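You operate a simulated robot arm through the tools that you are given. There is no shell and no other tool.

You run a simulated robot arm. Do the job below in one go: nothing can be reset, and whatever is moved stays where it is left.

Task
Bring the sag gauge into its green band, then jog the belt once.
Fine: drive off while you turn the chain knob; clamp its lever again.

It is judged by the outcome, as a careful person would: the job done as asked, and still so three seconds after it is handed in. It fails if anything else is knocked over, pushed out of place, dropped, spilled or broken.

Robot
A 7-joint arm with a two-finger parallel gripper, fixed in place. Base frame: the origin is on the floor under the middle of its stand, x ahead of it, y to its left, z up. Lengths are in m, angles in degrees, forces in N, time in s.
With the tool pointing down near the work surface it reaches from about 0.42 to 0.9 m from the base axis. Its first joint turns from -143.0 to 143.0 degrees. Payload 3 kg.
The tool frame sits at the grasp point between the pads (the TCP): z along the fingers, y along the line on which they close. The tips reach 0.03 m beyond it. The gripper opens to 0.094 m. The fingers are 0.028 m wide and 0.01 m thick; the gripper's body (0.05 by 0.096 m) begins 0.055 m behind the TCP.
Orientation is that of the tool frame in the base frame, as a unit quaternion [x, y, z, w]. With the fingers straight down and closing along the base's y, the tool's x points along the base's -x, its y along +y and its z along -z.

Tools
- The arm moves only by the tool apply_moves. Its argument "commands" is a list that holds one entry, the list of rows, each a list of 7 numbers: the finger opening in m, from 0 to 0.094, then the shift along the base's x, y, z in m, then the turn, a rotation vector about the base's x, y, z in degrees. In form: [[[gripper, dx, dy, dz, wx, wy, wz], ...]]. A call has 1 to 20 rows; each row shifts and turns the commanded pose from where the row before left it. Each row takes 0.2 s and may step no farther than 0.05 m and 8.6 degrees from the row before; otherwise, or with a gripper value out of range, the whole call is refused. A pose out of reach is approached as far as the arm can. The call stops where the force on the tool passes 90 N (or 10 N more than at its start, if that is more) or the arm is blocked; 0.2 s more then pass. The fingers move at their own pace (about 0.072 m/s each) and stop on an object; they squeeze with about 43 N. The grip force told is the motor's: it shows also when the fingers shut on nothing. Time passes only in rows, and 0.2 s behind the last, so rows that do not move let the fingers close. The reply holds the time, the measured pose of the TCP, the force on the tool along the base axes, the opening and the grip force, in the units named above and with some noise, with the torque about the TCP (base axes, N m) and any sound that the robot's microphone picked up, and new pictures: "show" is both (left out), scene, wrist or none.
- Cameras (640 x 400 px; columns grow to the right, rows downward): "scene" is fixed at [0.0505, -0.6427, 1.4237]; the picture's right is [0.83, -0.56, 0.00], its down [-0.18, -0.27, -0.95] and it looks along [0.53, 0.78, -0.32] (base axes); focal length 316 px, centre (320, 200). "wrist" rides on the gripper at [0.076, 0.014, -0.102] in the tool frame; the picture's right is [-0.18, 0.98, 0.00], its down [-0.75, -0.14, -0.64] and it looks along [-0.63, -0.12, 0.77] (tool axes); focal length 243 px, centre (320, 200). There is no depth. A picture from a camera that has moved, and an enlarged one, comes with that camera's place and axes in the base frame and with its lens. The place of the scene camera against the robot may be out by one fixed shift of up to 0.025 m in any direction.
- enlarge(camera, box): a new picture of the part [left, top, right, bottom] of that camera's present view, enlarged. No time passes.
- job_done(): hands the job in; it is judged then, once.

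Nothing tells you positions but the pictures and the camera data. Unless the task says otherwise, let go and move clear before handing in.

The tools are called after "Call:" as name(argument=value, ...) on one line, values as JSON. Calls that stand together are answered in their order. apply_moves: Moves the arm, as the interface text tells. Its arguments: {"type":"object","properties":{"commands":{"type":"array","items":{"type":"array","items":{"type":"array","items":{"type":"number"}}}},"show":{"type":"string","enum":["both","scene","wrist","none"]}},"required":["commands"]} The other tools are called the same way: enlarge (camera, box) takes an enlarged picture of a part of a camera's view; job_done () hands the job in.

At the start:

```text
t: 0.0
position: [0.3491, 0.4082, 0.9416]
tool_rot: [0.0, 1.0, 0.0, 0.0]
force: [0.4, 0.6, 0.6]
ft_torque: [-0.01, 0.02, 0.01]
gripper_width: 0.0941
grasp_force: 0.0
```

scene: 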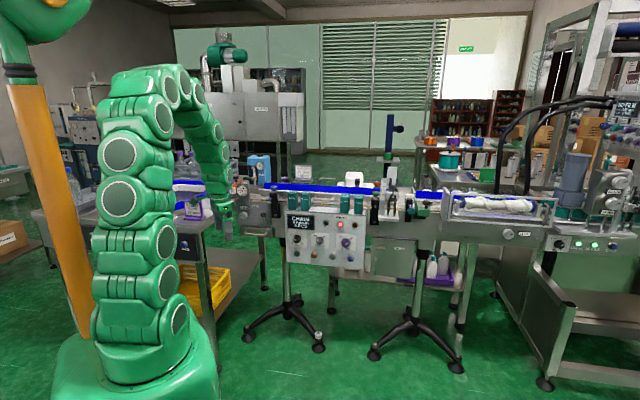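
wrist: 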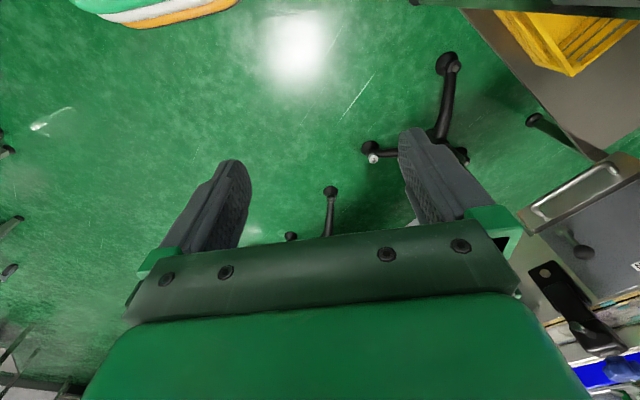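

I see a conveyor with a control panel in front of it, a belt, and several knobs and levers. I'll enlarge the scene picture to find the gauge, the chain knob, the clamp lever and the drive switch.

Call:
enlarge(camera="scene", box=[270, 180, 390, 280])

Call:
enlarge(camera="scene", box=[200, 150, 300, 250])

Call:
enlarge(camera="scene", box=[360, 160, 560, 280])

Call:
enlarge(camera="scene", box=[520, 90, 640, 260])

```text
4.00 times, centred on (330, 230) of scene
camera zoom: at [0.0505, -0.6427, 1.4237], right [0.83, -0.56, 0.0], down [-0.18, -0.27, -0.95], along [0.53, 0.78, -0.32], focal length 1262 px, centre (280, 80)
```

zoom: 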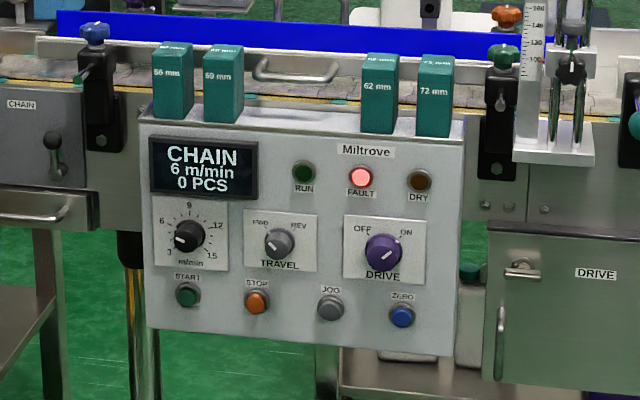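

```text
4.00 times, centred on (250, 200) of scene
camera zoom: at [0.0505, -0.6427, 1.4237], right [0.83, -0.56, 0.0], down [-0.18, -0.27, -0.95], along [0.53, 0.78, -0.32], focal length 1262 px, centre (600, 200)
```

zoom: 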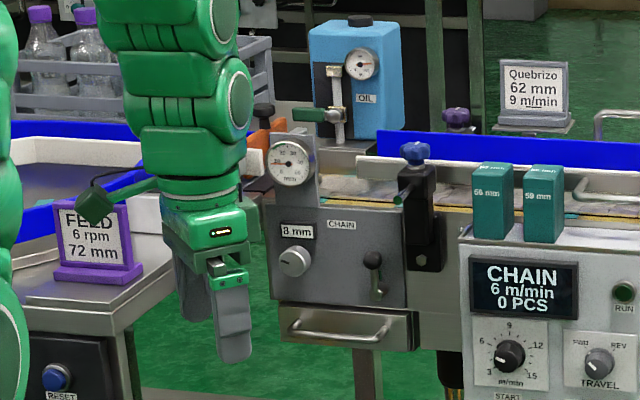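

```text
3.20 times, centred on (460, 220) of scene
camera zoom: at [0.0505, -0.6427, 1.4237], right [0.83, -0.56, 0.0], down [-0.18, -0.27, -0.95], along [0.53, 0.78, -0.32], focal length 1010 px, centre (-128, 136)
```

zoom: 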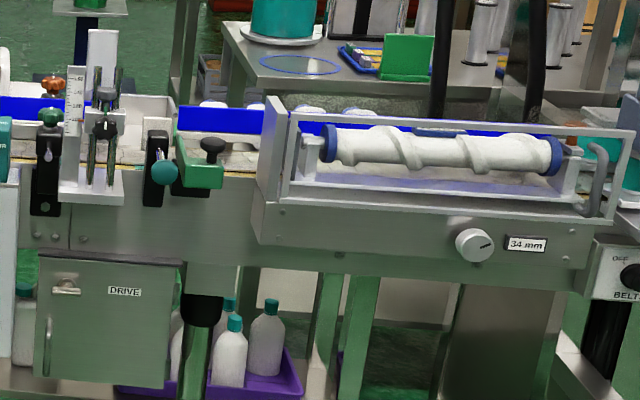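

```text
2.35 times, centred on (580, 175) of scene
camera zoom: at [0.0505, -0.6427, 1.4237], right [0.83, -0.56, 0.0], down [-0.18, -0.27, -0.95], along [0.53, 0.78, -0.32], focal length 742 px, centre (-292, 259)
```

zoom: 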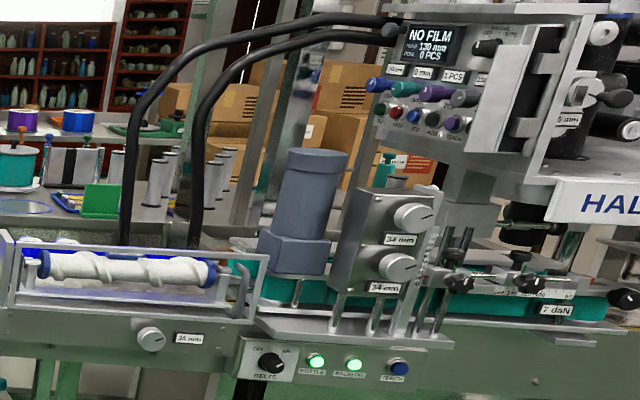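

The chain tension unit is left of the panel, with a dial, a knob with an 8 mm readout and a black ball lever. I'll zoom in further on each part.

Call:
enlarge(camera="scene", box=[262, 180, 294, 200])

Call:
enlarge(camera="scene", box=[260, 175, 320, 235])

Call:
enlarge(camera="scene", box=[300, 225, 372, 270])

Call:
enlarge(camera="wrist", box=[400, 120, 640, 400])

```text
16.00 times, centred on (278, 190) of scene
camera zoom: at [0.0505, -0.6427, 1.4237], right [0.83, -0.56, 0.0], down [-0.18, -0.27, -0.95], along [0.53, 0.78, -0.32], focal length 5047 px, centre (992, 360)
```

zoom: 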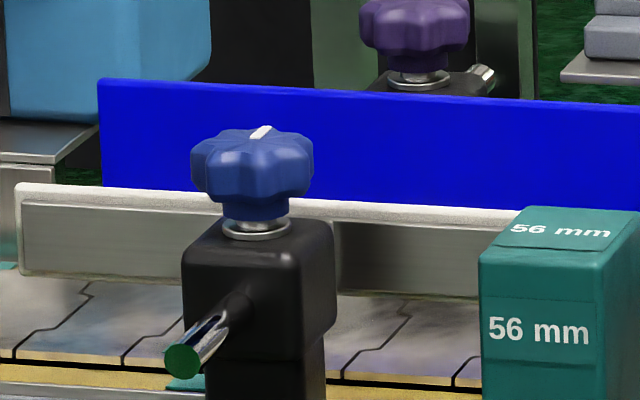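

```text
6.67 times, centred on (290, 205) of scene
camera zoom: at [0.0505, -0.6427, 1.4237], right [0.83, -0.56, 0.0], down [-0.18, -0.27, -0.95], along [0.53, 0.78, -0.32], focal length 2103 px, centre (520, 167)
```

zoom: 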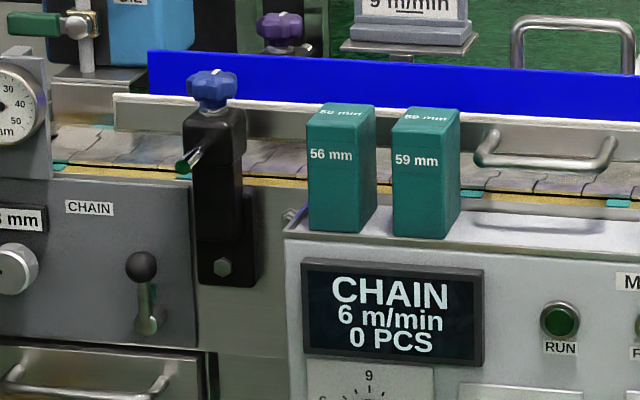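

```text
8.89 times, centred on (336, 248) of scene
camera zoom: at [0.0505, -0.6427, 1.4237], right [0.83, -0.56, 0.0], down [-0.18, -0.27, -0.95], along [0.53, 0.78, -0.32], focal length 2804 px, centre (178, -222)
```

zoom: 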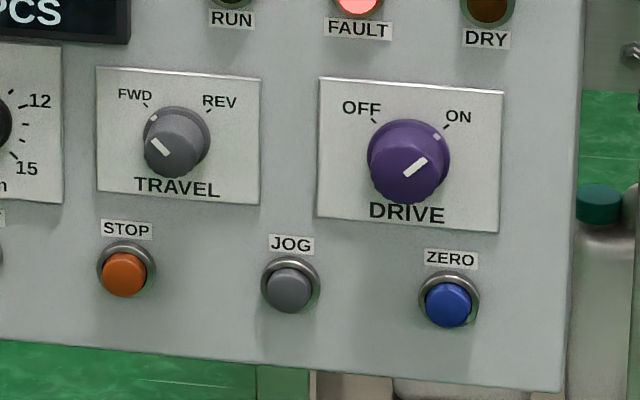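

```text
1.43 times, centred on (520, 260) of wrist
camera zoom: at [0.2717, 0.4231, 1.0434], right [0.18, 0.98, 0.0], down [0.75, -0.14, 0.64], along [0.63, -0.12, -0.77], focal length 347 px, centre (34, 114)
```

zoom: 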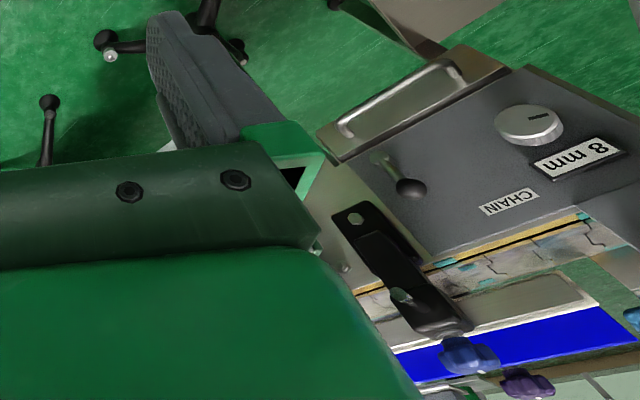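

Call:
enlarge(camera="scene", box=[230, 175, 262, 200])

Call:
enlarge(camera="scene", box=[235, 195, 280, 225])

Call:
enlarge(camera="scene", box=[255, 205, 285, 235])

```text
16.00 times, centred on (246, 188) of scene
camera zoom: at [0.0505, -0.6427, 1.4237], right [0.83, -0.56, 0.0], down [-0.18, -0.27, -0.95], along [0.53, 0.78, -0.32], focal length 5047 px, centre (1504, 400)
```

zoom: 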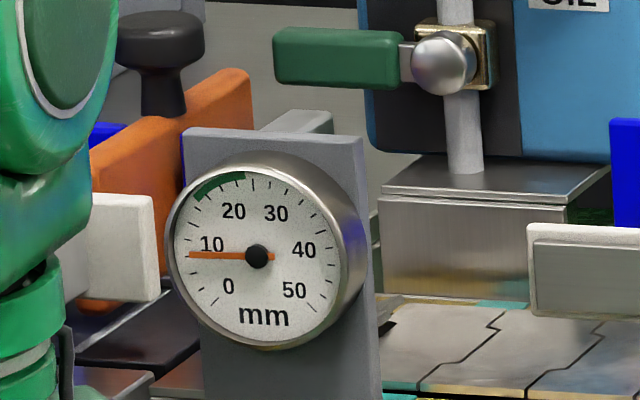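

```text
13.33 times, centred on (258, 210) of scene
camera zoom: at [0.0505, -0.6427, 1.4237], right [0.83, -0.56, 0.0], down [-0.18, -0.27, -0.95], along [0.53, 0.78, -0.32], focal length 4206 px, centre (1153, 67)
```

zoom: 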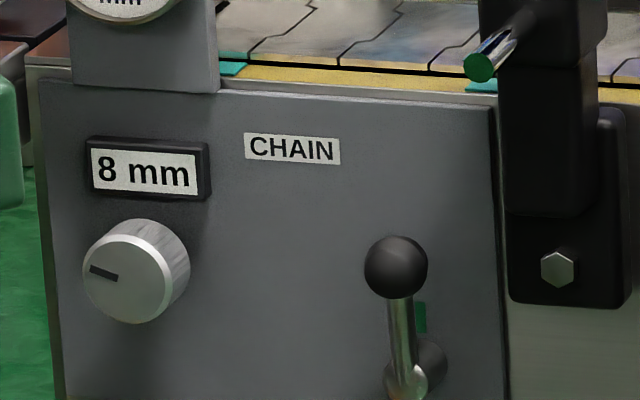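

```text
13.33 times, centred on (270, 220) of scene
camera zoom: at [0.0505, -0.6427, 1.4237], right [0.83, -0.56, 0.0], down [-0.18, -0.27, -0.95], along [0.53, 0.78, -0.32], focal length 4206 px, centre (987, -67)
```

zoom: 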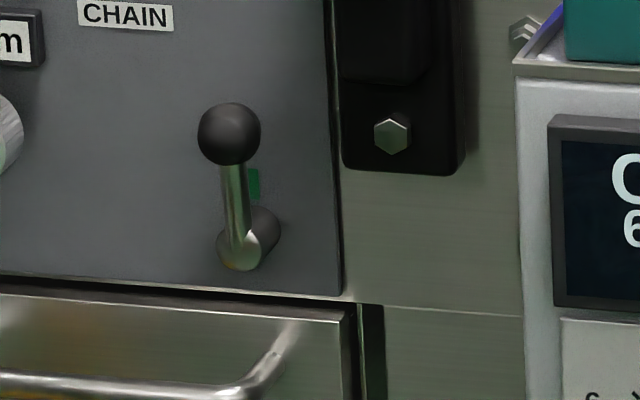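

The drive switch is ON and the FAULT lamp is lit. The sag gauge reads about 8 mm, and its green band is roughly 17–23 mm. The conveyor front seems to face the robot at about 45°, around 1 m away. I'll yaw the tool 45°, then start pitching it up towards the conveyor to get a closer view.

Call:
apply_moves(commands=[[[0.05, 0, 0, 0, 0, 0, 7.5], [0.05, 0, 0, 0, 0, 0, 7.5], [0.05, 0, 0, 0, 0, 0, 7.5], [0.05, 0, 0, 0, 0, 0, 7.5], [0.05, 0, 0, 0, 0, 0, 7.5], [0.05, 0, 0, 0, 0, 0, 7.5], [0.05, 0, 0, 0, 5.6, -5.6, 0], [0.05, 0, 0, 0, 5.6, -5.6, 0], [0.05, 0, 0, 0, 5.6, -5.6, 0], [0.05, 0, 0, 0, 5.6, -5.6, 0]]])

```text
t: 2.2
position: [0.349, 0.4079, 0.9409]
tool_rot: [-0.369, 0.888, 0.105, 0.253]
force: [-0.1, 0.4, -0.9]
ft_torque: [0.02, 0.03, -0.03]
gripper_width: 0.0502
grasp_force: 0.1
camera wrist: at [0.2543, 0.3352, 0.9878], right [-0.58, 0.81, 0.1], down [0.31, 0.11, 0.94], along [0.75, 0.58, -0.32], focal length 243 px, centre (320, 200)
```

scene: 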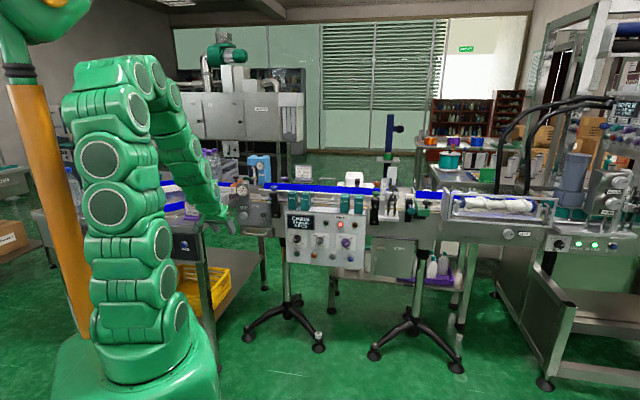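
wrist: 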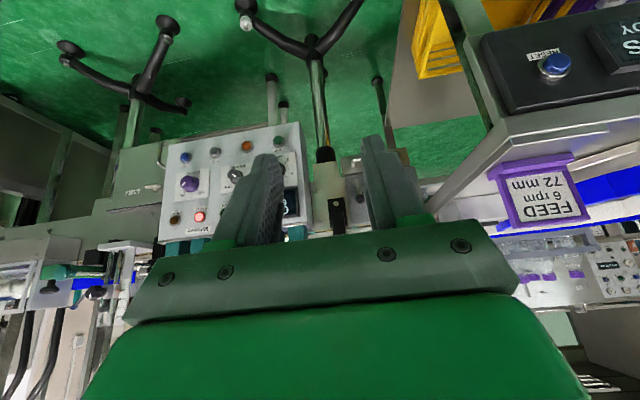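

The pitching works, and the wrist camera now shows the panel upside down. The panel front is about 0.96 m out along the 45° direction, with the buttons at z ≈ 0.62. I'll bring the tool to horizontal in front of the panel, still well back from it, to get a close view.

Call:
apply_moves(commands=[[[0.06, 0.0283, -0.0141, -0.019, 5.155, -5.155, 0], [0.06, 0.0283, -0.0141, -0.019, 5.155, -5.155, 0], [0.06, 0.0283, -0.0141, -0.019, 5.155, -5.155, 0], [0.06, 0.0283, -0.0141, -0.019, 5.155, -5.155, 0], [0.06, 0.0283, -0.0141, -0.019, 5.155, -5.155, 0], [0.06, 0.0283, -0.0141, -0.019, 5.155, -5.155, 0], [0.06, 0.0283, -0.0141, -0.019, 5.155, -5.155, 0], [0.06, 0.0283, -0.0141, -0.019, 5.155, -5.155, 0]]])

```text
t: 4.0
position: [0.6346, 0.3844, 0.8431]
tool_rot: [-0.27, 0.653, 0.27, 0.654]
force: [-0.3, 0.0, 0.4]
ft_torque: [0.0, -0.01, -0.01]
gripper_width: 0.06
grasp_force: 0.1
out of reach, approached as far as the arm can: row 1, 2, 3, 4
camera wrist: at [0.5515, 0.3224, 0.7661], right [-0.7, 0.69, 0.18], down [-0.36, -0.56, 0.75], along [0.62, 0.46, 0.63], focal length 243 px, centre (320, 200)
```

scene: 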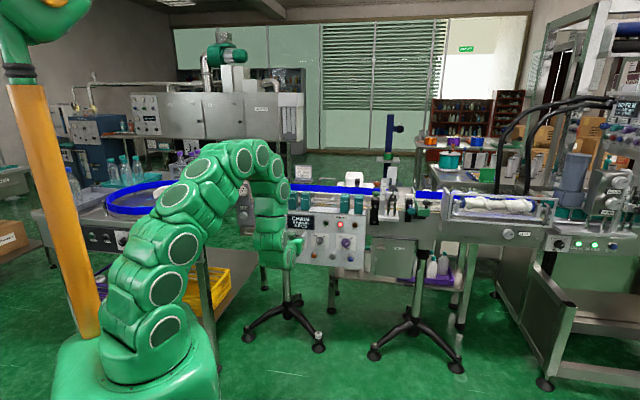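
wrist: 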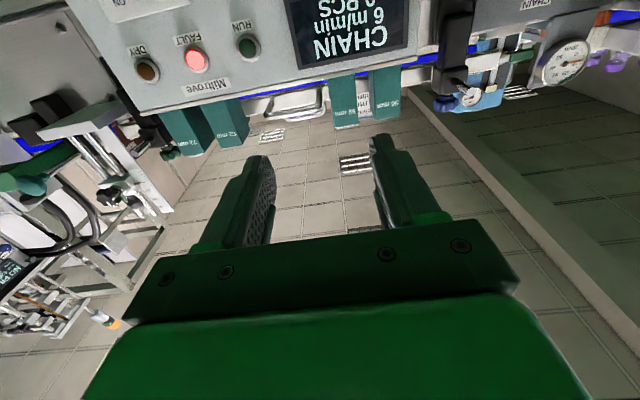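

The tool is now horizontal, facing the panel about 0.2 m away, and the wrist camera sees the panel's lamps and display from below. I'll lower it to see the DRIVE knob and JOG button directly.

Call:
apply_moves(commands=[[[0.06, 0, 0, -0.03, 0, 0, 0], [0.06, 0, 0, -0.03, 0, 0, 0], [0.06, 0, 0, -0.03, 0, 0, 0], [0.06, 0, 0, -0.03, 0, 0, 0], [0.06, 0, 0, -0.03, 0, 0, 0], [0.06, 0, 0, -0.03, 0, 0, 0], [0.06, 0, 0, 0, 0, 0, 0]]])

```text
t: 5.6
position: [0.6351, 0.3844, 0.6624]
tool_rot: [-0.271, 0.652, 0.271, 0.654]
force: [0.5, -1.4, -0.2]
ft_torque: [0.04, 0.02, 0.02]
gripper_width: 0.0596
grasp_force: 0.1
camera wrist: at [0.5517, 0.3231, 0.5851], right [-0.7, 0.69, 0.18], down [-0.36, -0.55, 0.75], along [0.62, 0.46, 0.63], focal length 243 px, centre (320, 200)
```

scene: 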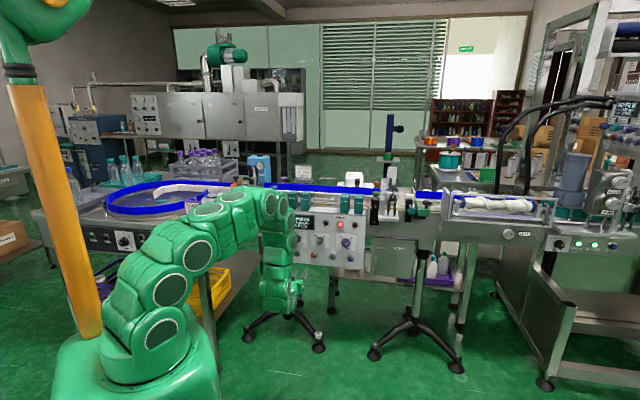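
wrist: 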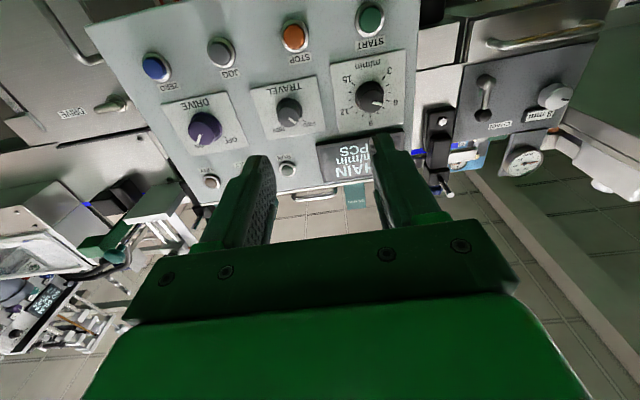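

Call:
enlarge(camera="wrist", box=[120, 10, 420, 200])

Call:
enlarge(camera="wrist", box=[420, 50, 600, 200])

Call:
enlarge(camera="wrist", box=[150, 80, 260, 200])

```text
2.11 times, centred on (270, 105) of wrist
camera zoom: at [0.5517, 0.3231, 0.5851], right [-0.7, 0.69, 0.18], down [-0.36, -0.55, 0.75], along [0.62, 0.46, 0.63], focal length 511 px, centre (425, 400)
```

zoom: 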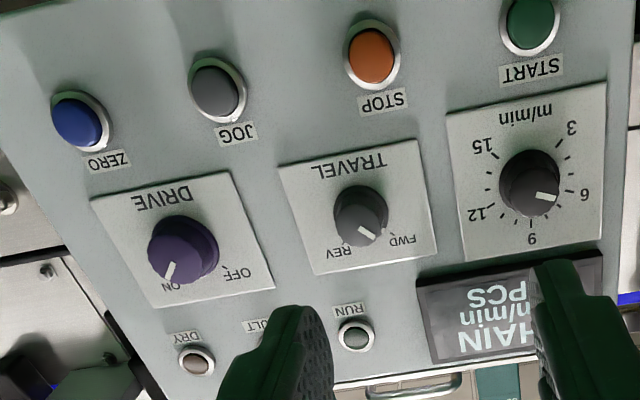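

```text
2.67 times, centred on (510, 125) of wrist
camera zoom: at [0.5517, 0.3231, 0.5851], right [-0.7, 0.69, 0.18], down [-0.36, -0.55, 0.75], along [0.62, 0.46, 0.63], focal length 647 px, centre (-187, 400)
```

zoom: 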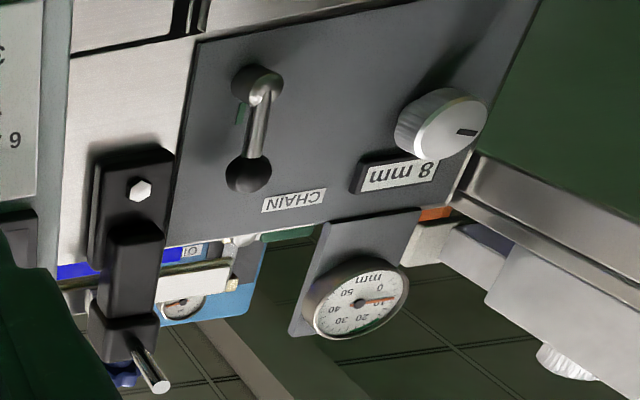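

```text
3.33 times, centred on (205, 140) of wrist
camera zoom: at [0.5517, 0.3231, 0.5851], right [-0.7, 0.69, 0.18], down [-0.36, -0.55, 0.75], along [0.62, 0.46, 0.63], focal length 809 px, centre (703, 400)
```

zoom: 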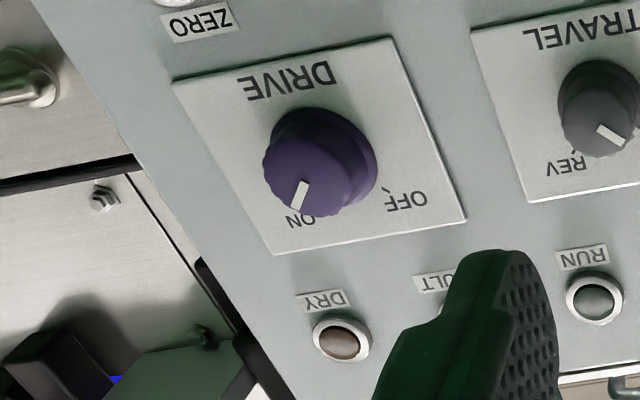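

I can read the panel well now. DRIVE is at ON, its knob is at roughly e=0.357 (to the right along the panel) and z≈0.70, and the panel face is about 0.97 m out. The chain lever points up over a green mark, so it is clamped. I'll move in front of the DRIVE knob with the gripper open for a closer look before grasping.

Call:
apply_moves(commands=[[[0.075, 0.033, -0.0094, 0.0067, 0, 0, 0], [0.075, 0.033, -0.0094, 0.0067, 0, 0, 0], [0.075, 0.033, -0.0094, 0.0067, 0, 0, 0], [0.075, 0.033, -0.0094, 0.0067, 0, 0, 0], [0.075, 0.033, -0.0094, 0.0067, 0, 0, 0], [0.075, 0.033, -0.0094, 0.0067, 0, 0, 0], [0.075, 0, 0, 0, 0, 0, 0]]])

```text
t: 7.2
position: [0.8337, 0.3292, 0.7017]
tool_rot: [-0.271, 0.653, 0.272, 0.653]
force: [-0.1, 0.9, 0.3]
ft_torque: [0.02, 0.0, -0.01]
gripper_width: 0.075
grasp_force: 0.1
camera wrist: at [0.7516, 0.2667, 0.6258], right [-0.7, 0.69, 0.18], down [-0.35, -0.55, 0.75], along [0.63, 0.46, 0.63], focal length 243 px, centre (320, 200)
```

scene: 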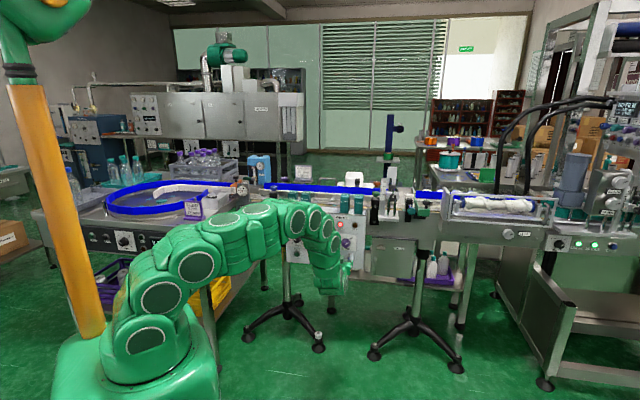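
wrist: 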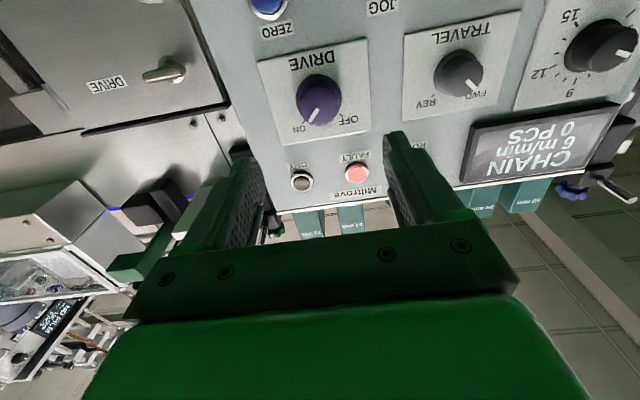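

Call:
enlarge(camera="wrist", box=[240, 20, 400, 220])

```text
2.00 times, centred on (320, 120) of wrist
camera zoom: at [0.7516, 0.2667, 0.6258], right [-0.7, 0.69, 0.18], down [-0.35, -0.55, 0.75], along [0.63, 0.46, 0.63], focal length 485 px, centre (320, 360)
```

zoom: 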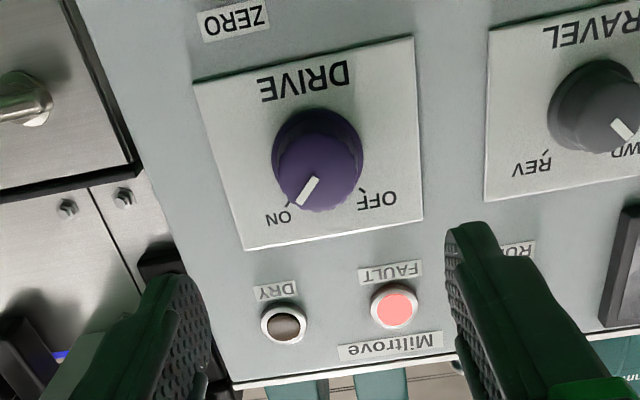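

The DRIVE knob is centred at about e=0.3577, z=0.7015, roughly 40 mm across, and the TCP is almost exactly in line with it. I'll move straight in around it and then close.

Call:
apply_moves(commands=[[[0.07, 0.0195, 0.0185, 0, 0, 0, 0], [0.07, 0.019, 0.019, 0, 0, 0, 0], [0.07, 0.019, 0.019, 0, 0, 0, 0], [0.07, 0.019, 0.019, 0, 0, 0, 0], [0.07, 0, 0, 0, 0, 0, 0]]])

```text
t: 8.4
position: [0.9099, 0.4048, 0.7026]
tool_rot: [-0.27, 0.653, 0.272, 0.653]
force: [0.0, 0.1, 0.1]
ft_torque: [0.02, -0.03, -0.03]
gripper_width: 0.07
grasp_force: 0.1
camera wrist: at [0.8258, 0.3424, 0.6246], right [-0.7, 0.69, 0.18], down [-0.35, -0.55, 0.75], along [0.63, 0.46, 0.63], focal length 243 px, centre (320, 200)
```

scene: 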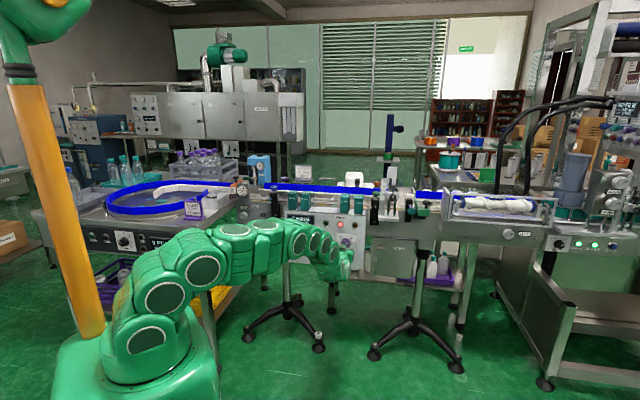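
wrist: 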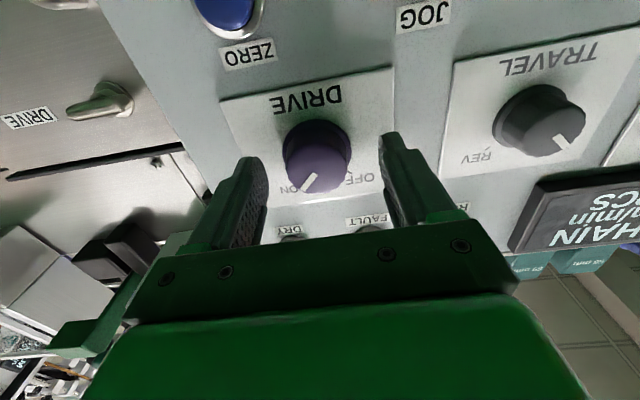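

The fingers straddle the knob, and its front face is about 10 mm inside the tips. I'll go in 5 mm more and close on it.

Call:
apply_moves(commands=[[[0.07, 0.0037, 0.0033, -0.001, 0, 0, 0], [0.05, 0, 0, 0, 0, 0, 0], [0.03, 0, 0, 0, 0, 0, 0], [0.03, 0, 0, 0, 0, 0, 0], [0.03, 0, 0, 0, 0, 0, 0]]], show="wrist")

```text
t: 9.6
position: [0.9138, 0.4052, 0.701]
tool_rot: [-0.27, 0.653, 0.271, 0.654]
force: [22.5, -4.5, 2.8]
ft_torque: [-0.08, 0.15, -0.05]
gripper_width: 0.0391
grasp_force: 45.6
camera wrist: at [0.8307, 0.3442, 0.6246], right [-0.69, 0.7, 0.18], down [-0.36, -0.55, 0.75], along [0.63, 0.46, 0.63], focal length 243 px, centre (320, 200)
```

wrist: 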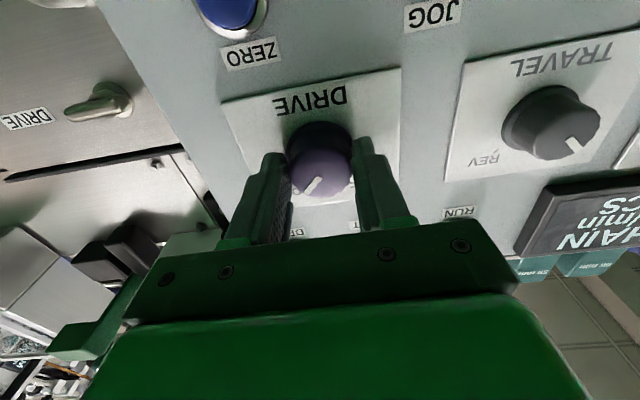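

I'm gripping the DRIVE knob at a 39 mm opening. I'll shift 2 mm to centre the grip, then turn it counter-clockwise towards OFF.

Call:
apply_moves(commands=[[[0.03, 0.0014, -0.0014, 0, 0, 0, 0], [0.03, 0, 0, 0, -5.657, -5.657, 0], [0.03, 0, 0, 0, -5.657, -5.657, 0], [0.03, 0, 0, 0, -5.657, -5.657, 0], [0.03, 0, 0, 0, -5.657, -5.657, 0]]], show="wrist")

```text
t: 10.8
position: [0.9152, 0.4045, 0.7014]
tool_rot: [-0.441, 0.552, 0.079, 0.704]
force: [-10.1, -25.4, 26.0]
ft_torque: [0.39, -0.35, -0.09]
gripper_width: 0.0391
grasp_force: 44.7
camera wrist: at [0.8624, 0.3131, 0.6288], right [-0.66, 0.66, -0.37], down [-0.65, -0.26, 0.71], along [0.37, 0.71, 0.6], focal length 243 px, centre (320, 200)
```

wrist: 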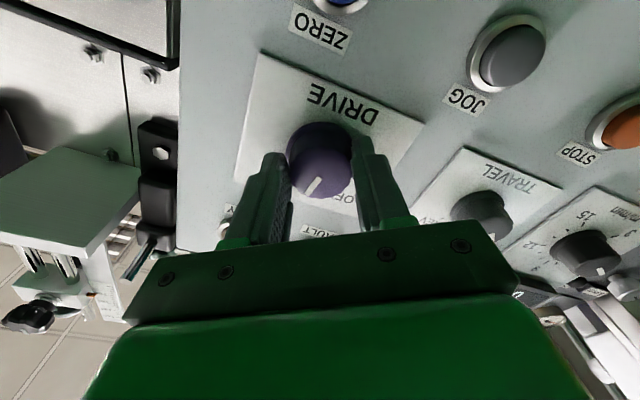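

The knob is turning with the gripper. I'll carry on counter-clockwise.

Call:
apply_moves(commands=[[[0.03, 0, 0, 0, -5.657, -5.657, 0], [0.03, 0, 0, 0, -5.657, -5.657, 0], [0.03, 0, 0, 0, -5.657, -5.657, 0], [0.03, 0, 0, 0, -5.657, -5.657, 0], [0.03, 0, 0, 0, -5.657, -5.657, 0]]])

```text
t: 12.0
position: [0.916, 0.4053, 0.7025]
tool_rot: [-0.602, 0.368, -0.168, 0.689]
force: [9.4, -22.8, 39.6]
ft_torque: [0.66, -0.48, -0.51]
gripper_width: 0.0395
grasp_force: 45.0
camera wrist: at [0.8911, 0.2844, 0.6651], right [-0.33, 0.34, -0.88], down [-0.93, 0.02, 0.36], along [0.14, 0.94, 0.31], focal length 243 px, centre (320, 200)
```

scene: 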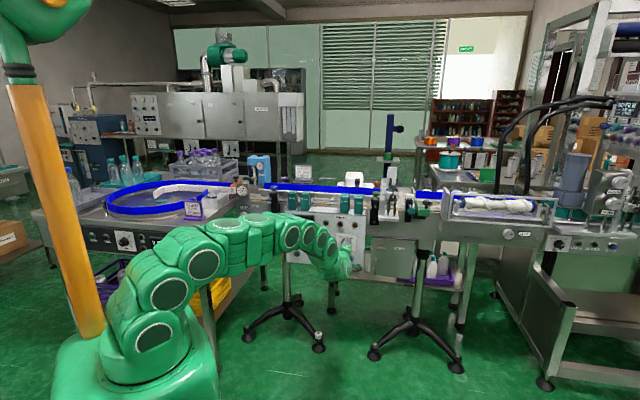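
wrist: 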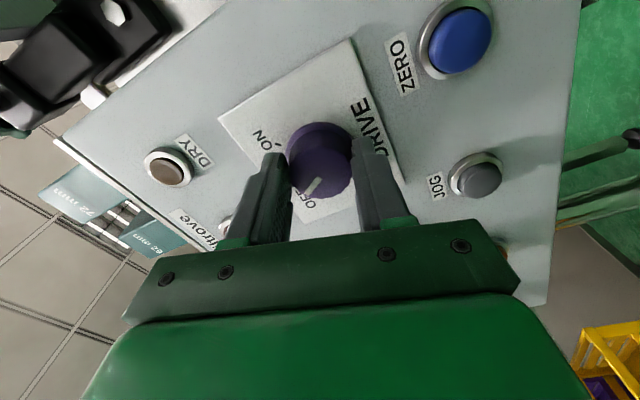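

Call:
enlarge(camera="wrist", box=[210, 60, 430, 260])

Call:
enlarge(camera="scene", box=[285, 190, 385, 280])

```text
2.00 times, centred on (320, 160) of wrist
camera zoom: at [0.8911, 0.2844, 0.6651], right [-0.33, 0.34, -0.88], down [-0.93, 0.02, 0.36], along [0.14, 0.94, 0.31], focal length 485 px, centre (320, 280)
```

zoom: 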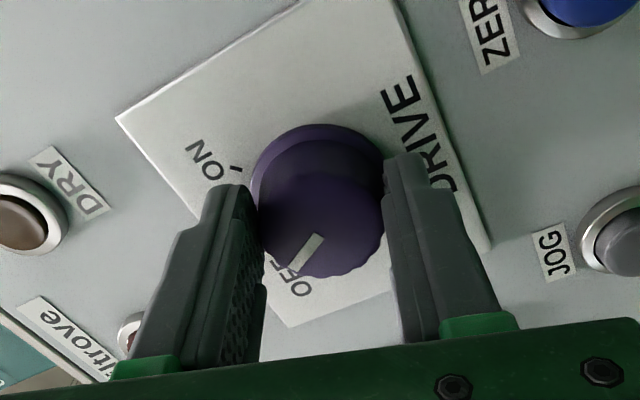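

```text
4.44 times, centred on (335, 235) of scene
camera zoom: at [0.0505, -0.6427, 1.4237], right [0.83, -0.56, 0.0], down [-0.18, -0.27, -0.95], along [0.53, 0.78, -0.32], focal length 1402 px, centre (253, 44)
```

zoom: 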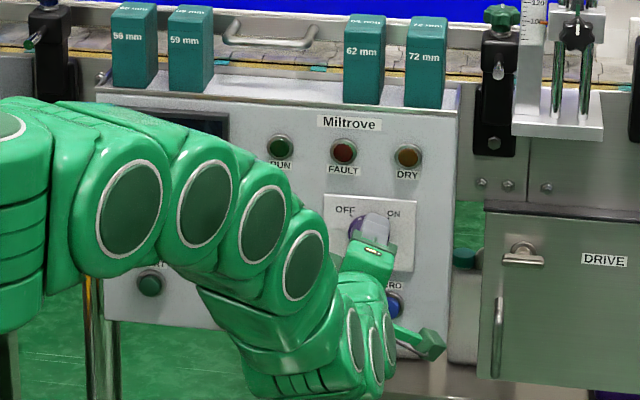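

The FAULT lamp and the display have gone dark, so the drive is now off. I'll turn a little further so the knob seats at OFF, then open and back straight out.

Call:
apply_moves(commands=[[[0.03, 0, 0, 0.001, -4.95, -4.95, 0], [0.03, 0, 0, 0, 0, 0, 0], [0.06, 0, 0, 0, 0, 0, 0], [0.075, 0, 0, 0, 0, 0, 0], [0.075, 0, 0, 0, 0, 0, 0], [0.075, -0.02, -0.02, 0, 0, 0, 0], [0.075, -0.02, -0.02, 0, 0, 0, 0], [0.075, -0.02, -0.02, 0, 0, 0, 0], [0.075, -0.02, -0.02, 0, 0, 0, 0]]])

```text
t: 14.0
position: [0.8334, 0.3272, 0.7022]
tool_rot: [-0.625, 0.331, -0.207, 0.676]
force: [1.0, 0.0, 0.6]
ft_torque: [0.02, 0.01, 0.0]
gripper_width: 0.075
grasp_force: 0.0
camera wrist: at [0.8118, 0.204, 0.673], right [-0.26, 0.26, -0.93], down [-0.96, 0.05, 0.28], along [0.12, 0.96, 0.24], focal length 243 px, centre (320, 200)
```

scene: 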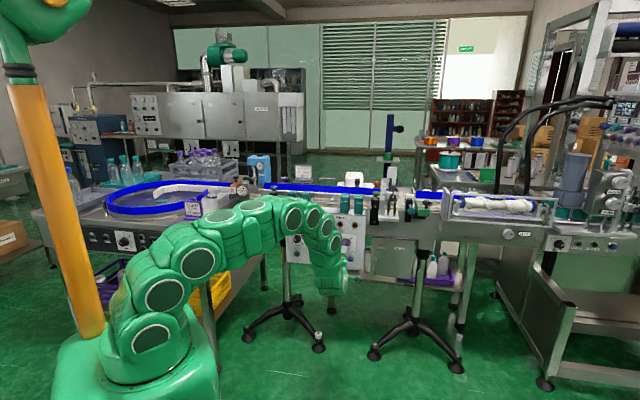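
wrist: 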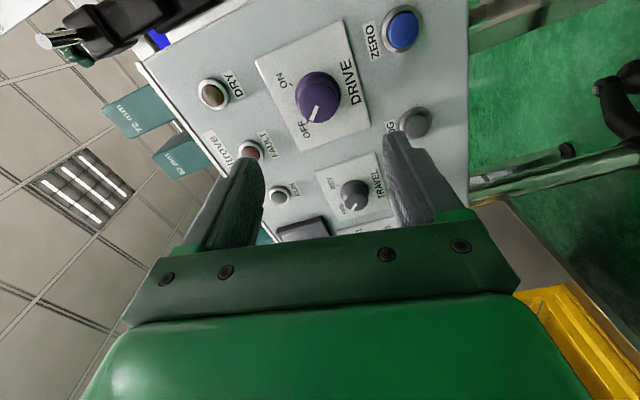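

The drive is confirmed off: the pointer is at OFF and the lamps are dark. Next I'll move left to the chain plate, rolling the tool back upright, and stop well in front of it to look at the lever, knob and gauge.

Call:
apply_moves(commands=[[[0.05, -0.0295, 0.0295, 0.003, 5.6, 5.6, 0], [0.05, -0.0295, 0.0295, 0.003, 5.6, 5.6, 0], [0.05, -0.0295, 0.0295, 0.003, 5.6, 5.6, 0], [0.05, -0.0295, 0.0295, 0.003, 5.6, 5.6, 0], [0.05, -0.0295, 0.0295, 0.003, 5.6, 5.6, 0], [0.05, -0.0295, 0.0295, 0.003, 5.6, 5.6, 0], [0.05, -0.0295, 0.0295, 0.003, 5.6, 5.6, 0], [0.05, -0.0295, 0.0295, 0.003, 5.6, 5.6, 0], [0.05, -0.0295, 0.0295, 0.003, 5.6, 5.6, 0], [0.05, -0.0295, 0.0295, 0.003, 5.6, 5.6, 0], [0.05, -0.0295, 0.0295, 0.003, 0, 0, 0], [0.05, 0, 0, 0, 0, 0, 0]]])

```text
t: 16.6
position: [0.51, 0.6504, 0.7384]
tool_rot: [-0.269, 0.653, 0.271, 0.653]
force: [0.0, 0.6, 0.4]
ft_torque: [-0.01, 0.0, 0.0]
gripper_width: 0.0501
grasp_force: 0.1
camera wrist: at [0.4268, 0.5876, 0.6609], right [-0.69, 0.69, 0.19], down [-0.35, -0.56, 0.75], along [0.63, 0.46, 0.63], focal length 243 px, centre (320, 200)
```

scene: 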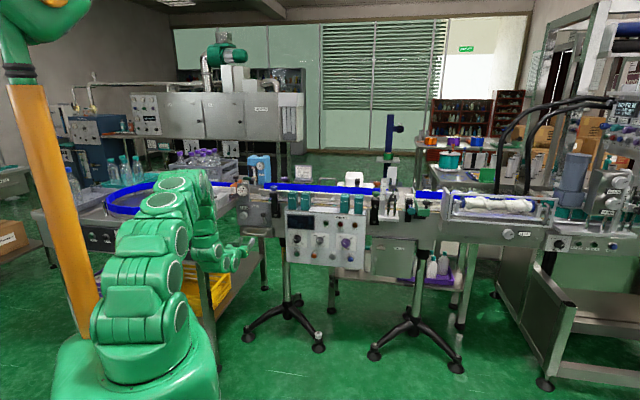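
wrist: 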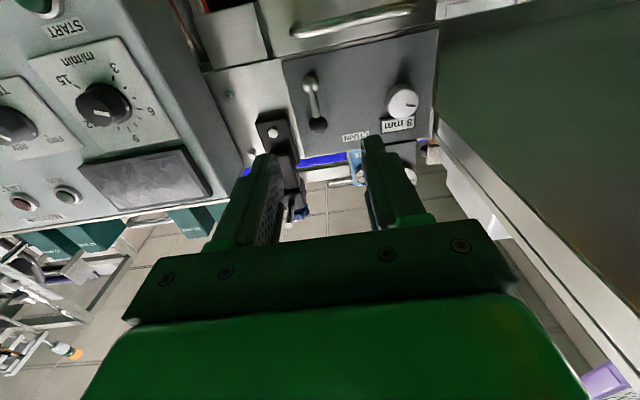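

Call:
enlarge(camera="wrist", box=[240, 10, 460, 200])

Call:
enlarge(camera="wrist", box=[270, 50, 370, 150])

Call:
enlarge(camera="scene", box=[225, 175, 285, 245])

```text
2.11 times, centred on (350, 105) of wrist
camera zoom: at [0.4268, 0.5876, 0.6609], right [-0.69, 0.69, 0.19], down [-0.35, -0.56, 0.75], along [0.63, 0.46, 0.63], focal length 511 px, centre (257, 400)
```

zoom: 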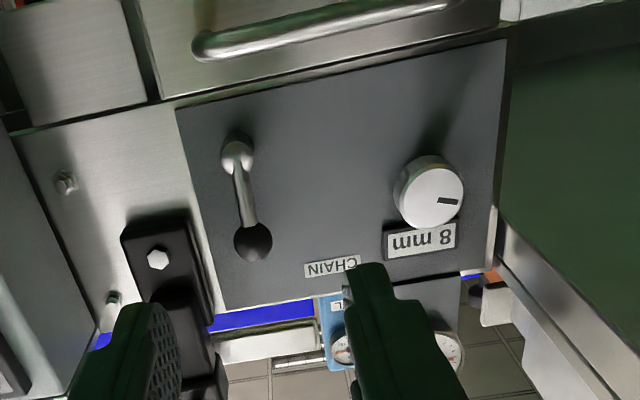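

```text
4.00 times, centred on (320, 100) of wrist
camera zoom: at [0.4268, 0.5876, 0.6609], right [-0.69, 0.69, 0.19], down [-0.35, -0.56, 0.75], along [0.63, 0.46, 0.63], focal length 970 px, centre (320, 600)
```

zoom: 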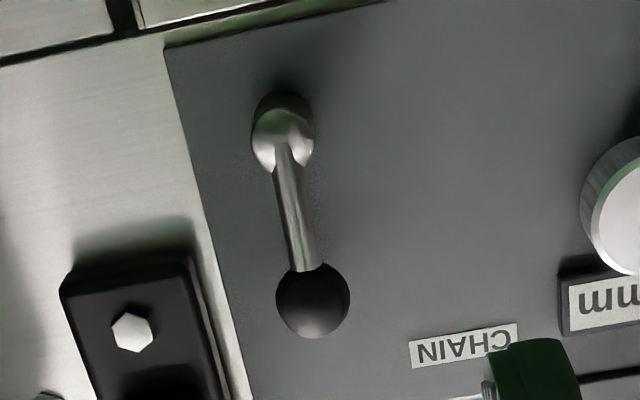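

```text
5.71 times, centred on (255, 210) of scene
camera zoom: at [0.0505, -0.6427, 1.4237], right [0.83, -0.56, 0.0], down [-0.18, -0.27, -0.95], along [0.53, 0.78, -0.32], focal length 1803 px, centre (691, 143)
```

zoom: 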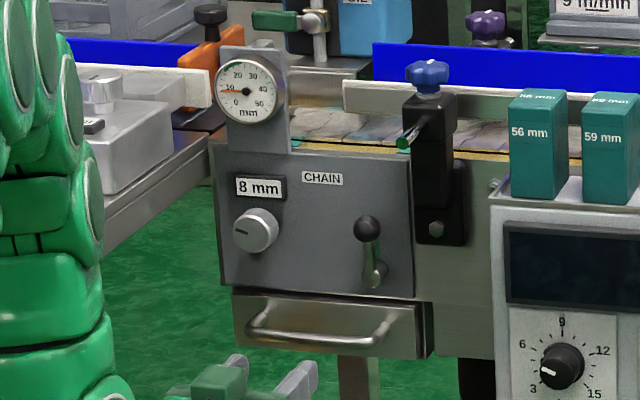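

The chain plate is about 1.067 m out. The lever ball is at n≈1.037, e≈-0.087, z≈0.793, with the pivot about 5 cm below it. The chain knob is at e≈-0.196, z≈0.782. I'll line up in front of the ball and look again.

Call:
apply_moves(commands=[[[0.045, 0.0217, 0.0172, 0.01365, 0, 0, 0], [0.045, 0.0217, 0.0172, 0.01365, 0, 0, 0], [0.045, 0.0217, 0.0172, 0.01365, 0, 0, 0], [0.045, 0.0217, 0.0172, 0.01365, 0, 0, 0], [0.045, 0, 0, 0, 0, 0, 0]]])

```text
t: 17.8
position: [0.5974, 0.7182, 0.7908]
tool_rot: [-0.27, 0.653, 0.272, 0.653]
force: [-0.4, -0.4, 0.1]
ft_torque: [-0.01, 0.0, 0.04]
gripper_width: 0.0448
grasp_force: 0.1
camera wrist: at [0.5141, 0.6571, 0.7132], right [-0.69, 0.69, 0.19], down [-0.35, -0.56, 0.75], along [0.63, 0.46, 0.63], focal length 243 px, centre (320, 200)
```

scene: 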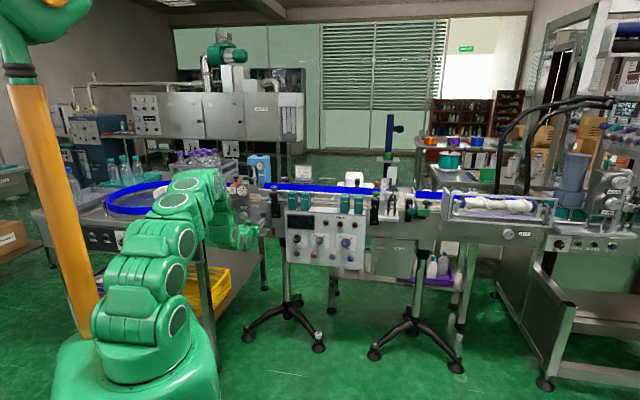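
wrist: 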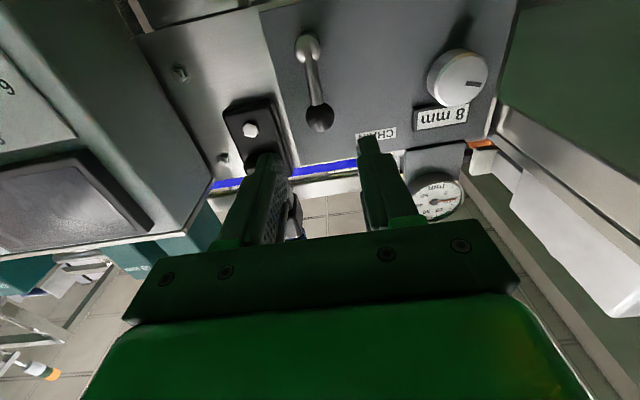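

The ball lines up with the TCP to within 2 mm. I'll move in, straddle it, and check before gripping.

Call:
apply_moves(commands=[[[0.047, 0.0155, 0.0157, 0.0005, 0, 0, 0], [0.047, 0.0155, 0.0157, 0.0005, 0, 0, 0], [0.047, 0.0155, 0.0157, 0.0005, 0, 0, 0], [0.047, 0.0155, 0.0157, 0.0005, 0, 0, 0], [0.047, 0, 0, 0, 0, 0, 0]]], show="wrist")

```text
t: 19.0
position: [0.6594, 0.7844, 0.7932]
tool_rot: [-0.27, 0.654, 0.27, 0.653]
force: [-0.3, -0.2, -0.1]
ft_torque: [-0.01, -0.04, -0.03]
gripper_width: 0.0468
grasp_force: 0.1
camera wrist: at [0.5756, 0.7224, 0.7145], right [-0.69, 0.69, 0.19], down [-0.35, -0.56, 0.75], along [0.63, 0.46, 0.63], focal length 243 px, centre (320, 200)
```

wrist: 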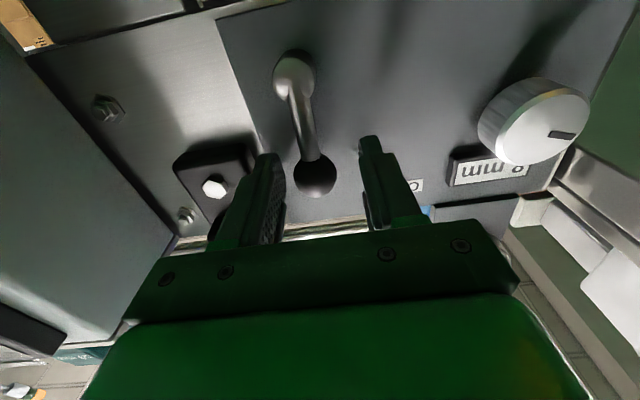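

Call:
apply_moves(commands=[[[0.03, 0, 0, 0, 0, 0, 0], [0.015, 0, 0, 0, 0, 0, 0], [0.015, 0, 0, 0, 0, 0, 0]]], show="wrist")

```text
t: 19.8
position: [0.6597, 0.7838, 0.7909]
tool_rot: [-0.269, 0.653, 0.271, 0.653]
force: [5.6, 2.3, -0.3]
ft_torque: [-0.11, -0.08, -0.02]
gripper_width: 0.025
grasp_force: 44.7
camera wrist: at [0.5758, 0.7224, 0.7147], right [-0.69, 0.69, 0.19], down [-0.35, -0.56, 0.75], along [0.63, 0.46, 0.63], focal length 243 px, centre (320, 200)
```

wrist: 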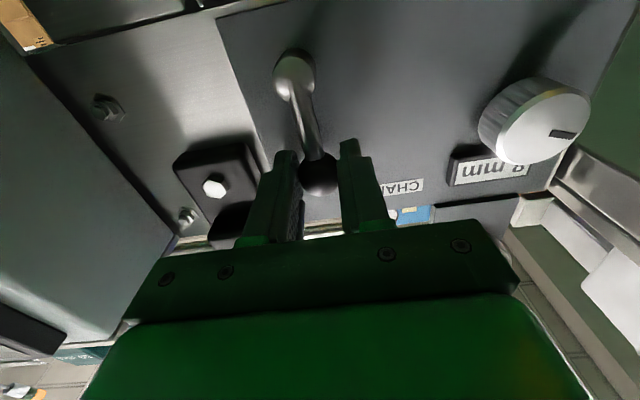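

The ball is held at 25 mm. To find which way the lever releases, I'll try a small 4° move to the left first and watch the force.

Call:
apply_moves(commands=[[[0.015, -0.0025, 0.0025, -0.0001, -2.83, -2.83, 0], [0.015, 0, 0, 0, 0, 0, 0]]], show="wrist")

```text
t: 20.4
position: [0.6561, 0.7866, 0.7914]
tool_rot: [-0.292, 0.644, 0.248, 0.663]
force: [11.3, 10.6, -0.5]
ft_torque: [-0.04, -0.03, -0.02]
gripper_width: 0.0253
grasp_force: 44.8
camera wrist: at [0.5771, 0.721, 0.7136], right [-0.7, 0.7, 0.12], down [-0.39, -0.52, 0.76], along [0.59, 0.49, 0.64], focal length 243 px, centre (320, 200)
```

wrist: 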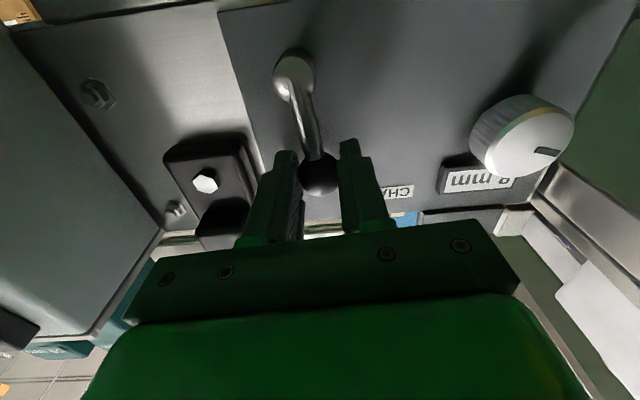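

The lever moves freely to the left with almost no sideways force. I'll swing it along its arc about the pivot in stages.

Call:
apply_moves(commands=[[[0.015, -0.00498, 0.00498, -0.00099, -5.657, -5.657, 0], [0.015, -0.00484, 0.00484, -0.00196, -5.657, -5.657, 0], [0.015, -0.0046, 0.0046, -0.0029, -5.657, -5.657, 0], [0.015, -0.00426, 0.00426, -0.00377, -5.657, -5.657, 0]]], show="wrist")

```text
t: 21.4
position: [0.6388, 0.803, 0.7803]
tool_rot: [-0.459, 0.538, 0.055, 0.705]
force: [24.9, 18.0, -7.5]
ft_torque: [-0.2, 0.18, -0.17]
gripper_width: 0.025
grasp_force: 45.0
camera wrist: at [0.5892, 0.7078, 0.7108], right [-0.64, 0.64, -0.43], down [-0.69, -0.22, 0.69], along [0.35, 0.74, 0.58], focal length 243 px, centre (320, 200)
```

wrist: 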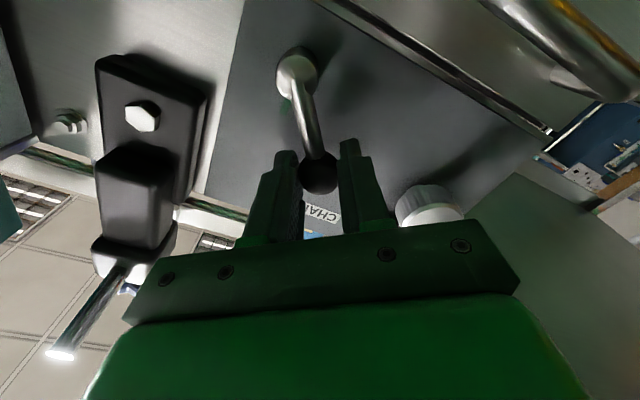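

Call:
apply_moves(commands=[[[0.015, -0.0034, 0.0043, -0.00457, -5.657, -5.657, 0], [0.015, -0.0029, 0.00382, -0.00528, -5.657, -5.657, 0], [0.015, -0.00246, 0.00316, -0.0059, -5.657, -5.657, 0]]])

```text
t: 22.2
position: [0.628, 0.8147, 0.7642]
tool_rot: [-0.562, 0.431, -0.093, 0.7]
force: [-13.4, -30.8, -5.9]
ft_torque: [0.0, -0.01, -0.03]
gripper_width: 0.0251
grasp_force: 44.7
camera wrist: at [0.597, 0.7009, 0.7127], right [-0.46, 0.46, -0.76], down [-0.86, -0.04, 0.5], along [0.2, 0.89, 0.42], focal length 243 px, centre (320, 200)
```

scene: 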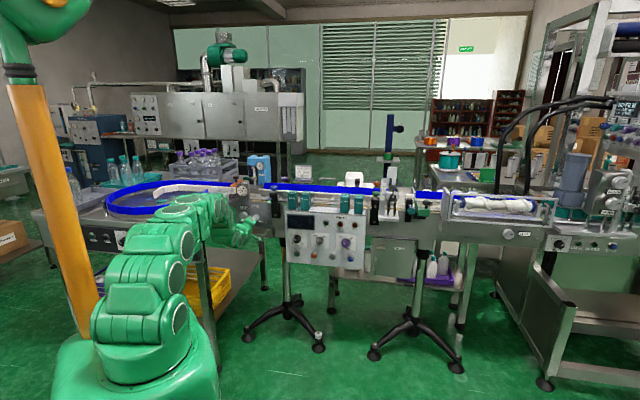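
wrist: 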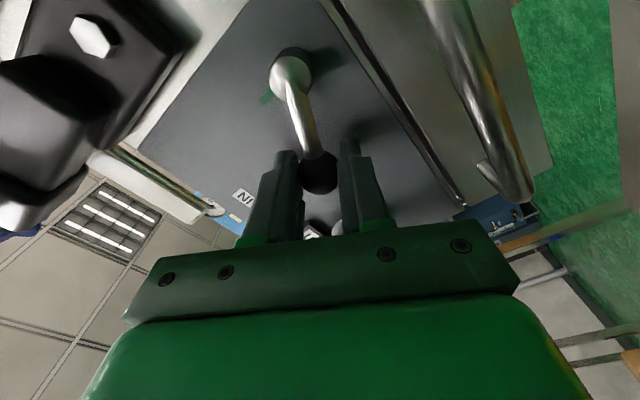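

The lever is at about 60° and still moving. I'll continue with slight easing in depth.

Call:
apply_moves(commands=[[[0.015, -0.0029, 0.0015, -0.0064, -5.657, -5.657, 0], [0.015, -0.0019, 0.0012, -0.00677, -5.657, -5.657, 0]]], show="wrist")

```text
t: 22.8
position: [0.6266, 0.818, 0.7556]
tool_rot: [-0.614, 0.347, -0.189, 0.683]
force: [28.4, 20.1, -2.9]
ft_torque: [-0.01, 0.08, -0.09]
gripper_width: 0.0253
grasp_force: 45.1
camera wrist: at [0.6023, 0.6956, 0.721], right [-0.29, 0.3, -0.91], down [-0.95, 0.04, 0.32], along [0.13, 0.95, 0.27], focal length 243 px, centre (320, 200)
```

wrist: 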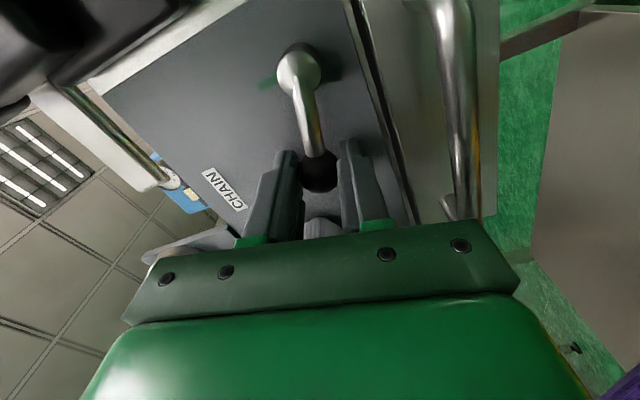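

Call:
apply_moves(commands=[[[0.015, -0.0004, 0.0014, -0.007, -5.657, -5.657, 0], [0.015, 0, 0, 0, 0, 0, 0]]], show="wrist")

```text
t: 23.4
position: [0.6241, 0.817, 0.7448]
tool_rot: [-0.639, 0.304, -0.235, 0.666]
force: [-6.0, -19.1, 6.4]
ft_torque: [-0.07, -0.34, -0.27]
gripper_width: 0.0252
grasp_force: 44.8
camera wrist: at [0.6036, 0.6942, 0.7223], right [-0.2, 0.2, -0.96], down [-0.97, 0.06, 0.22], along [0.11, 0.98, 0.18], focal length 243 px, centre (320, 200)
```

wrist: 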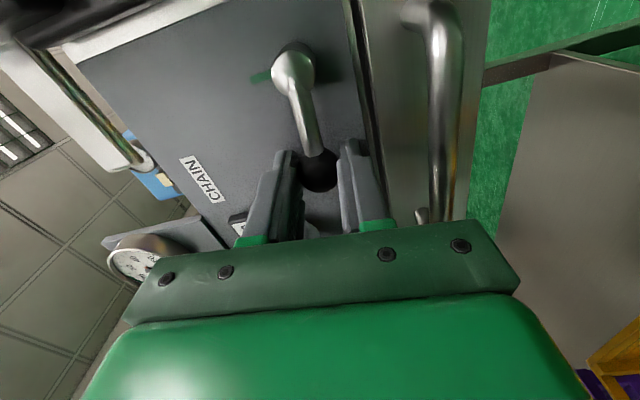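

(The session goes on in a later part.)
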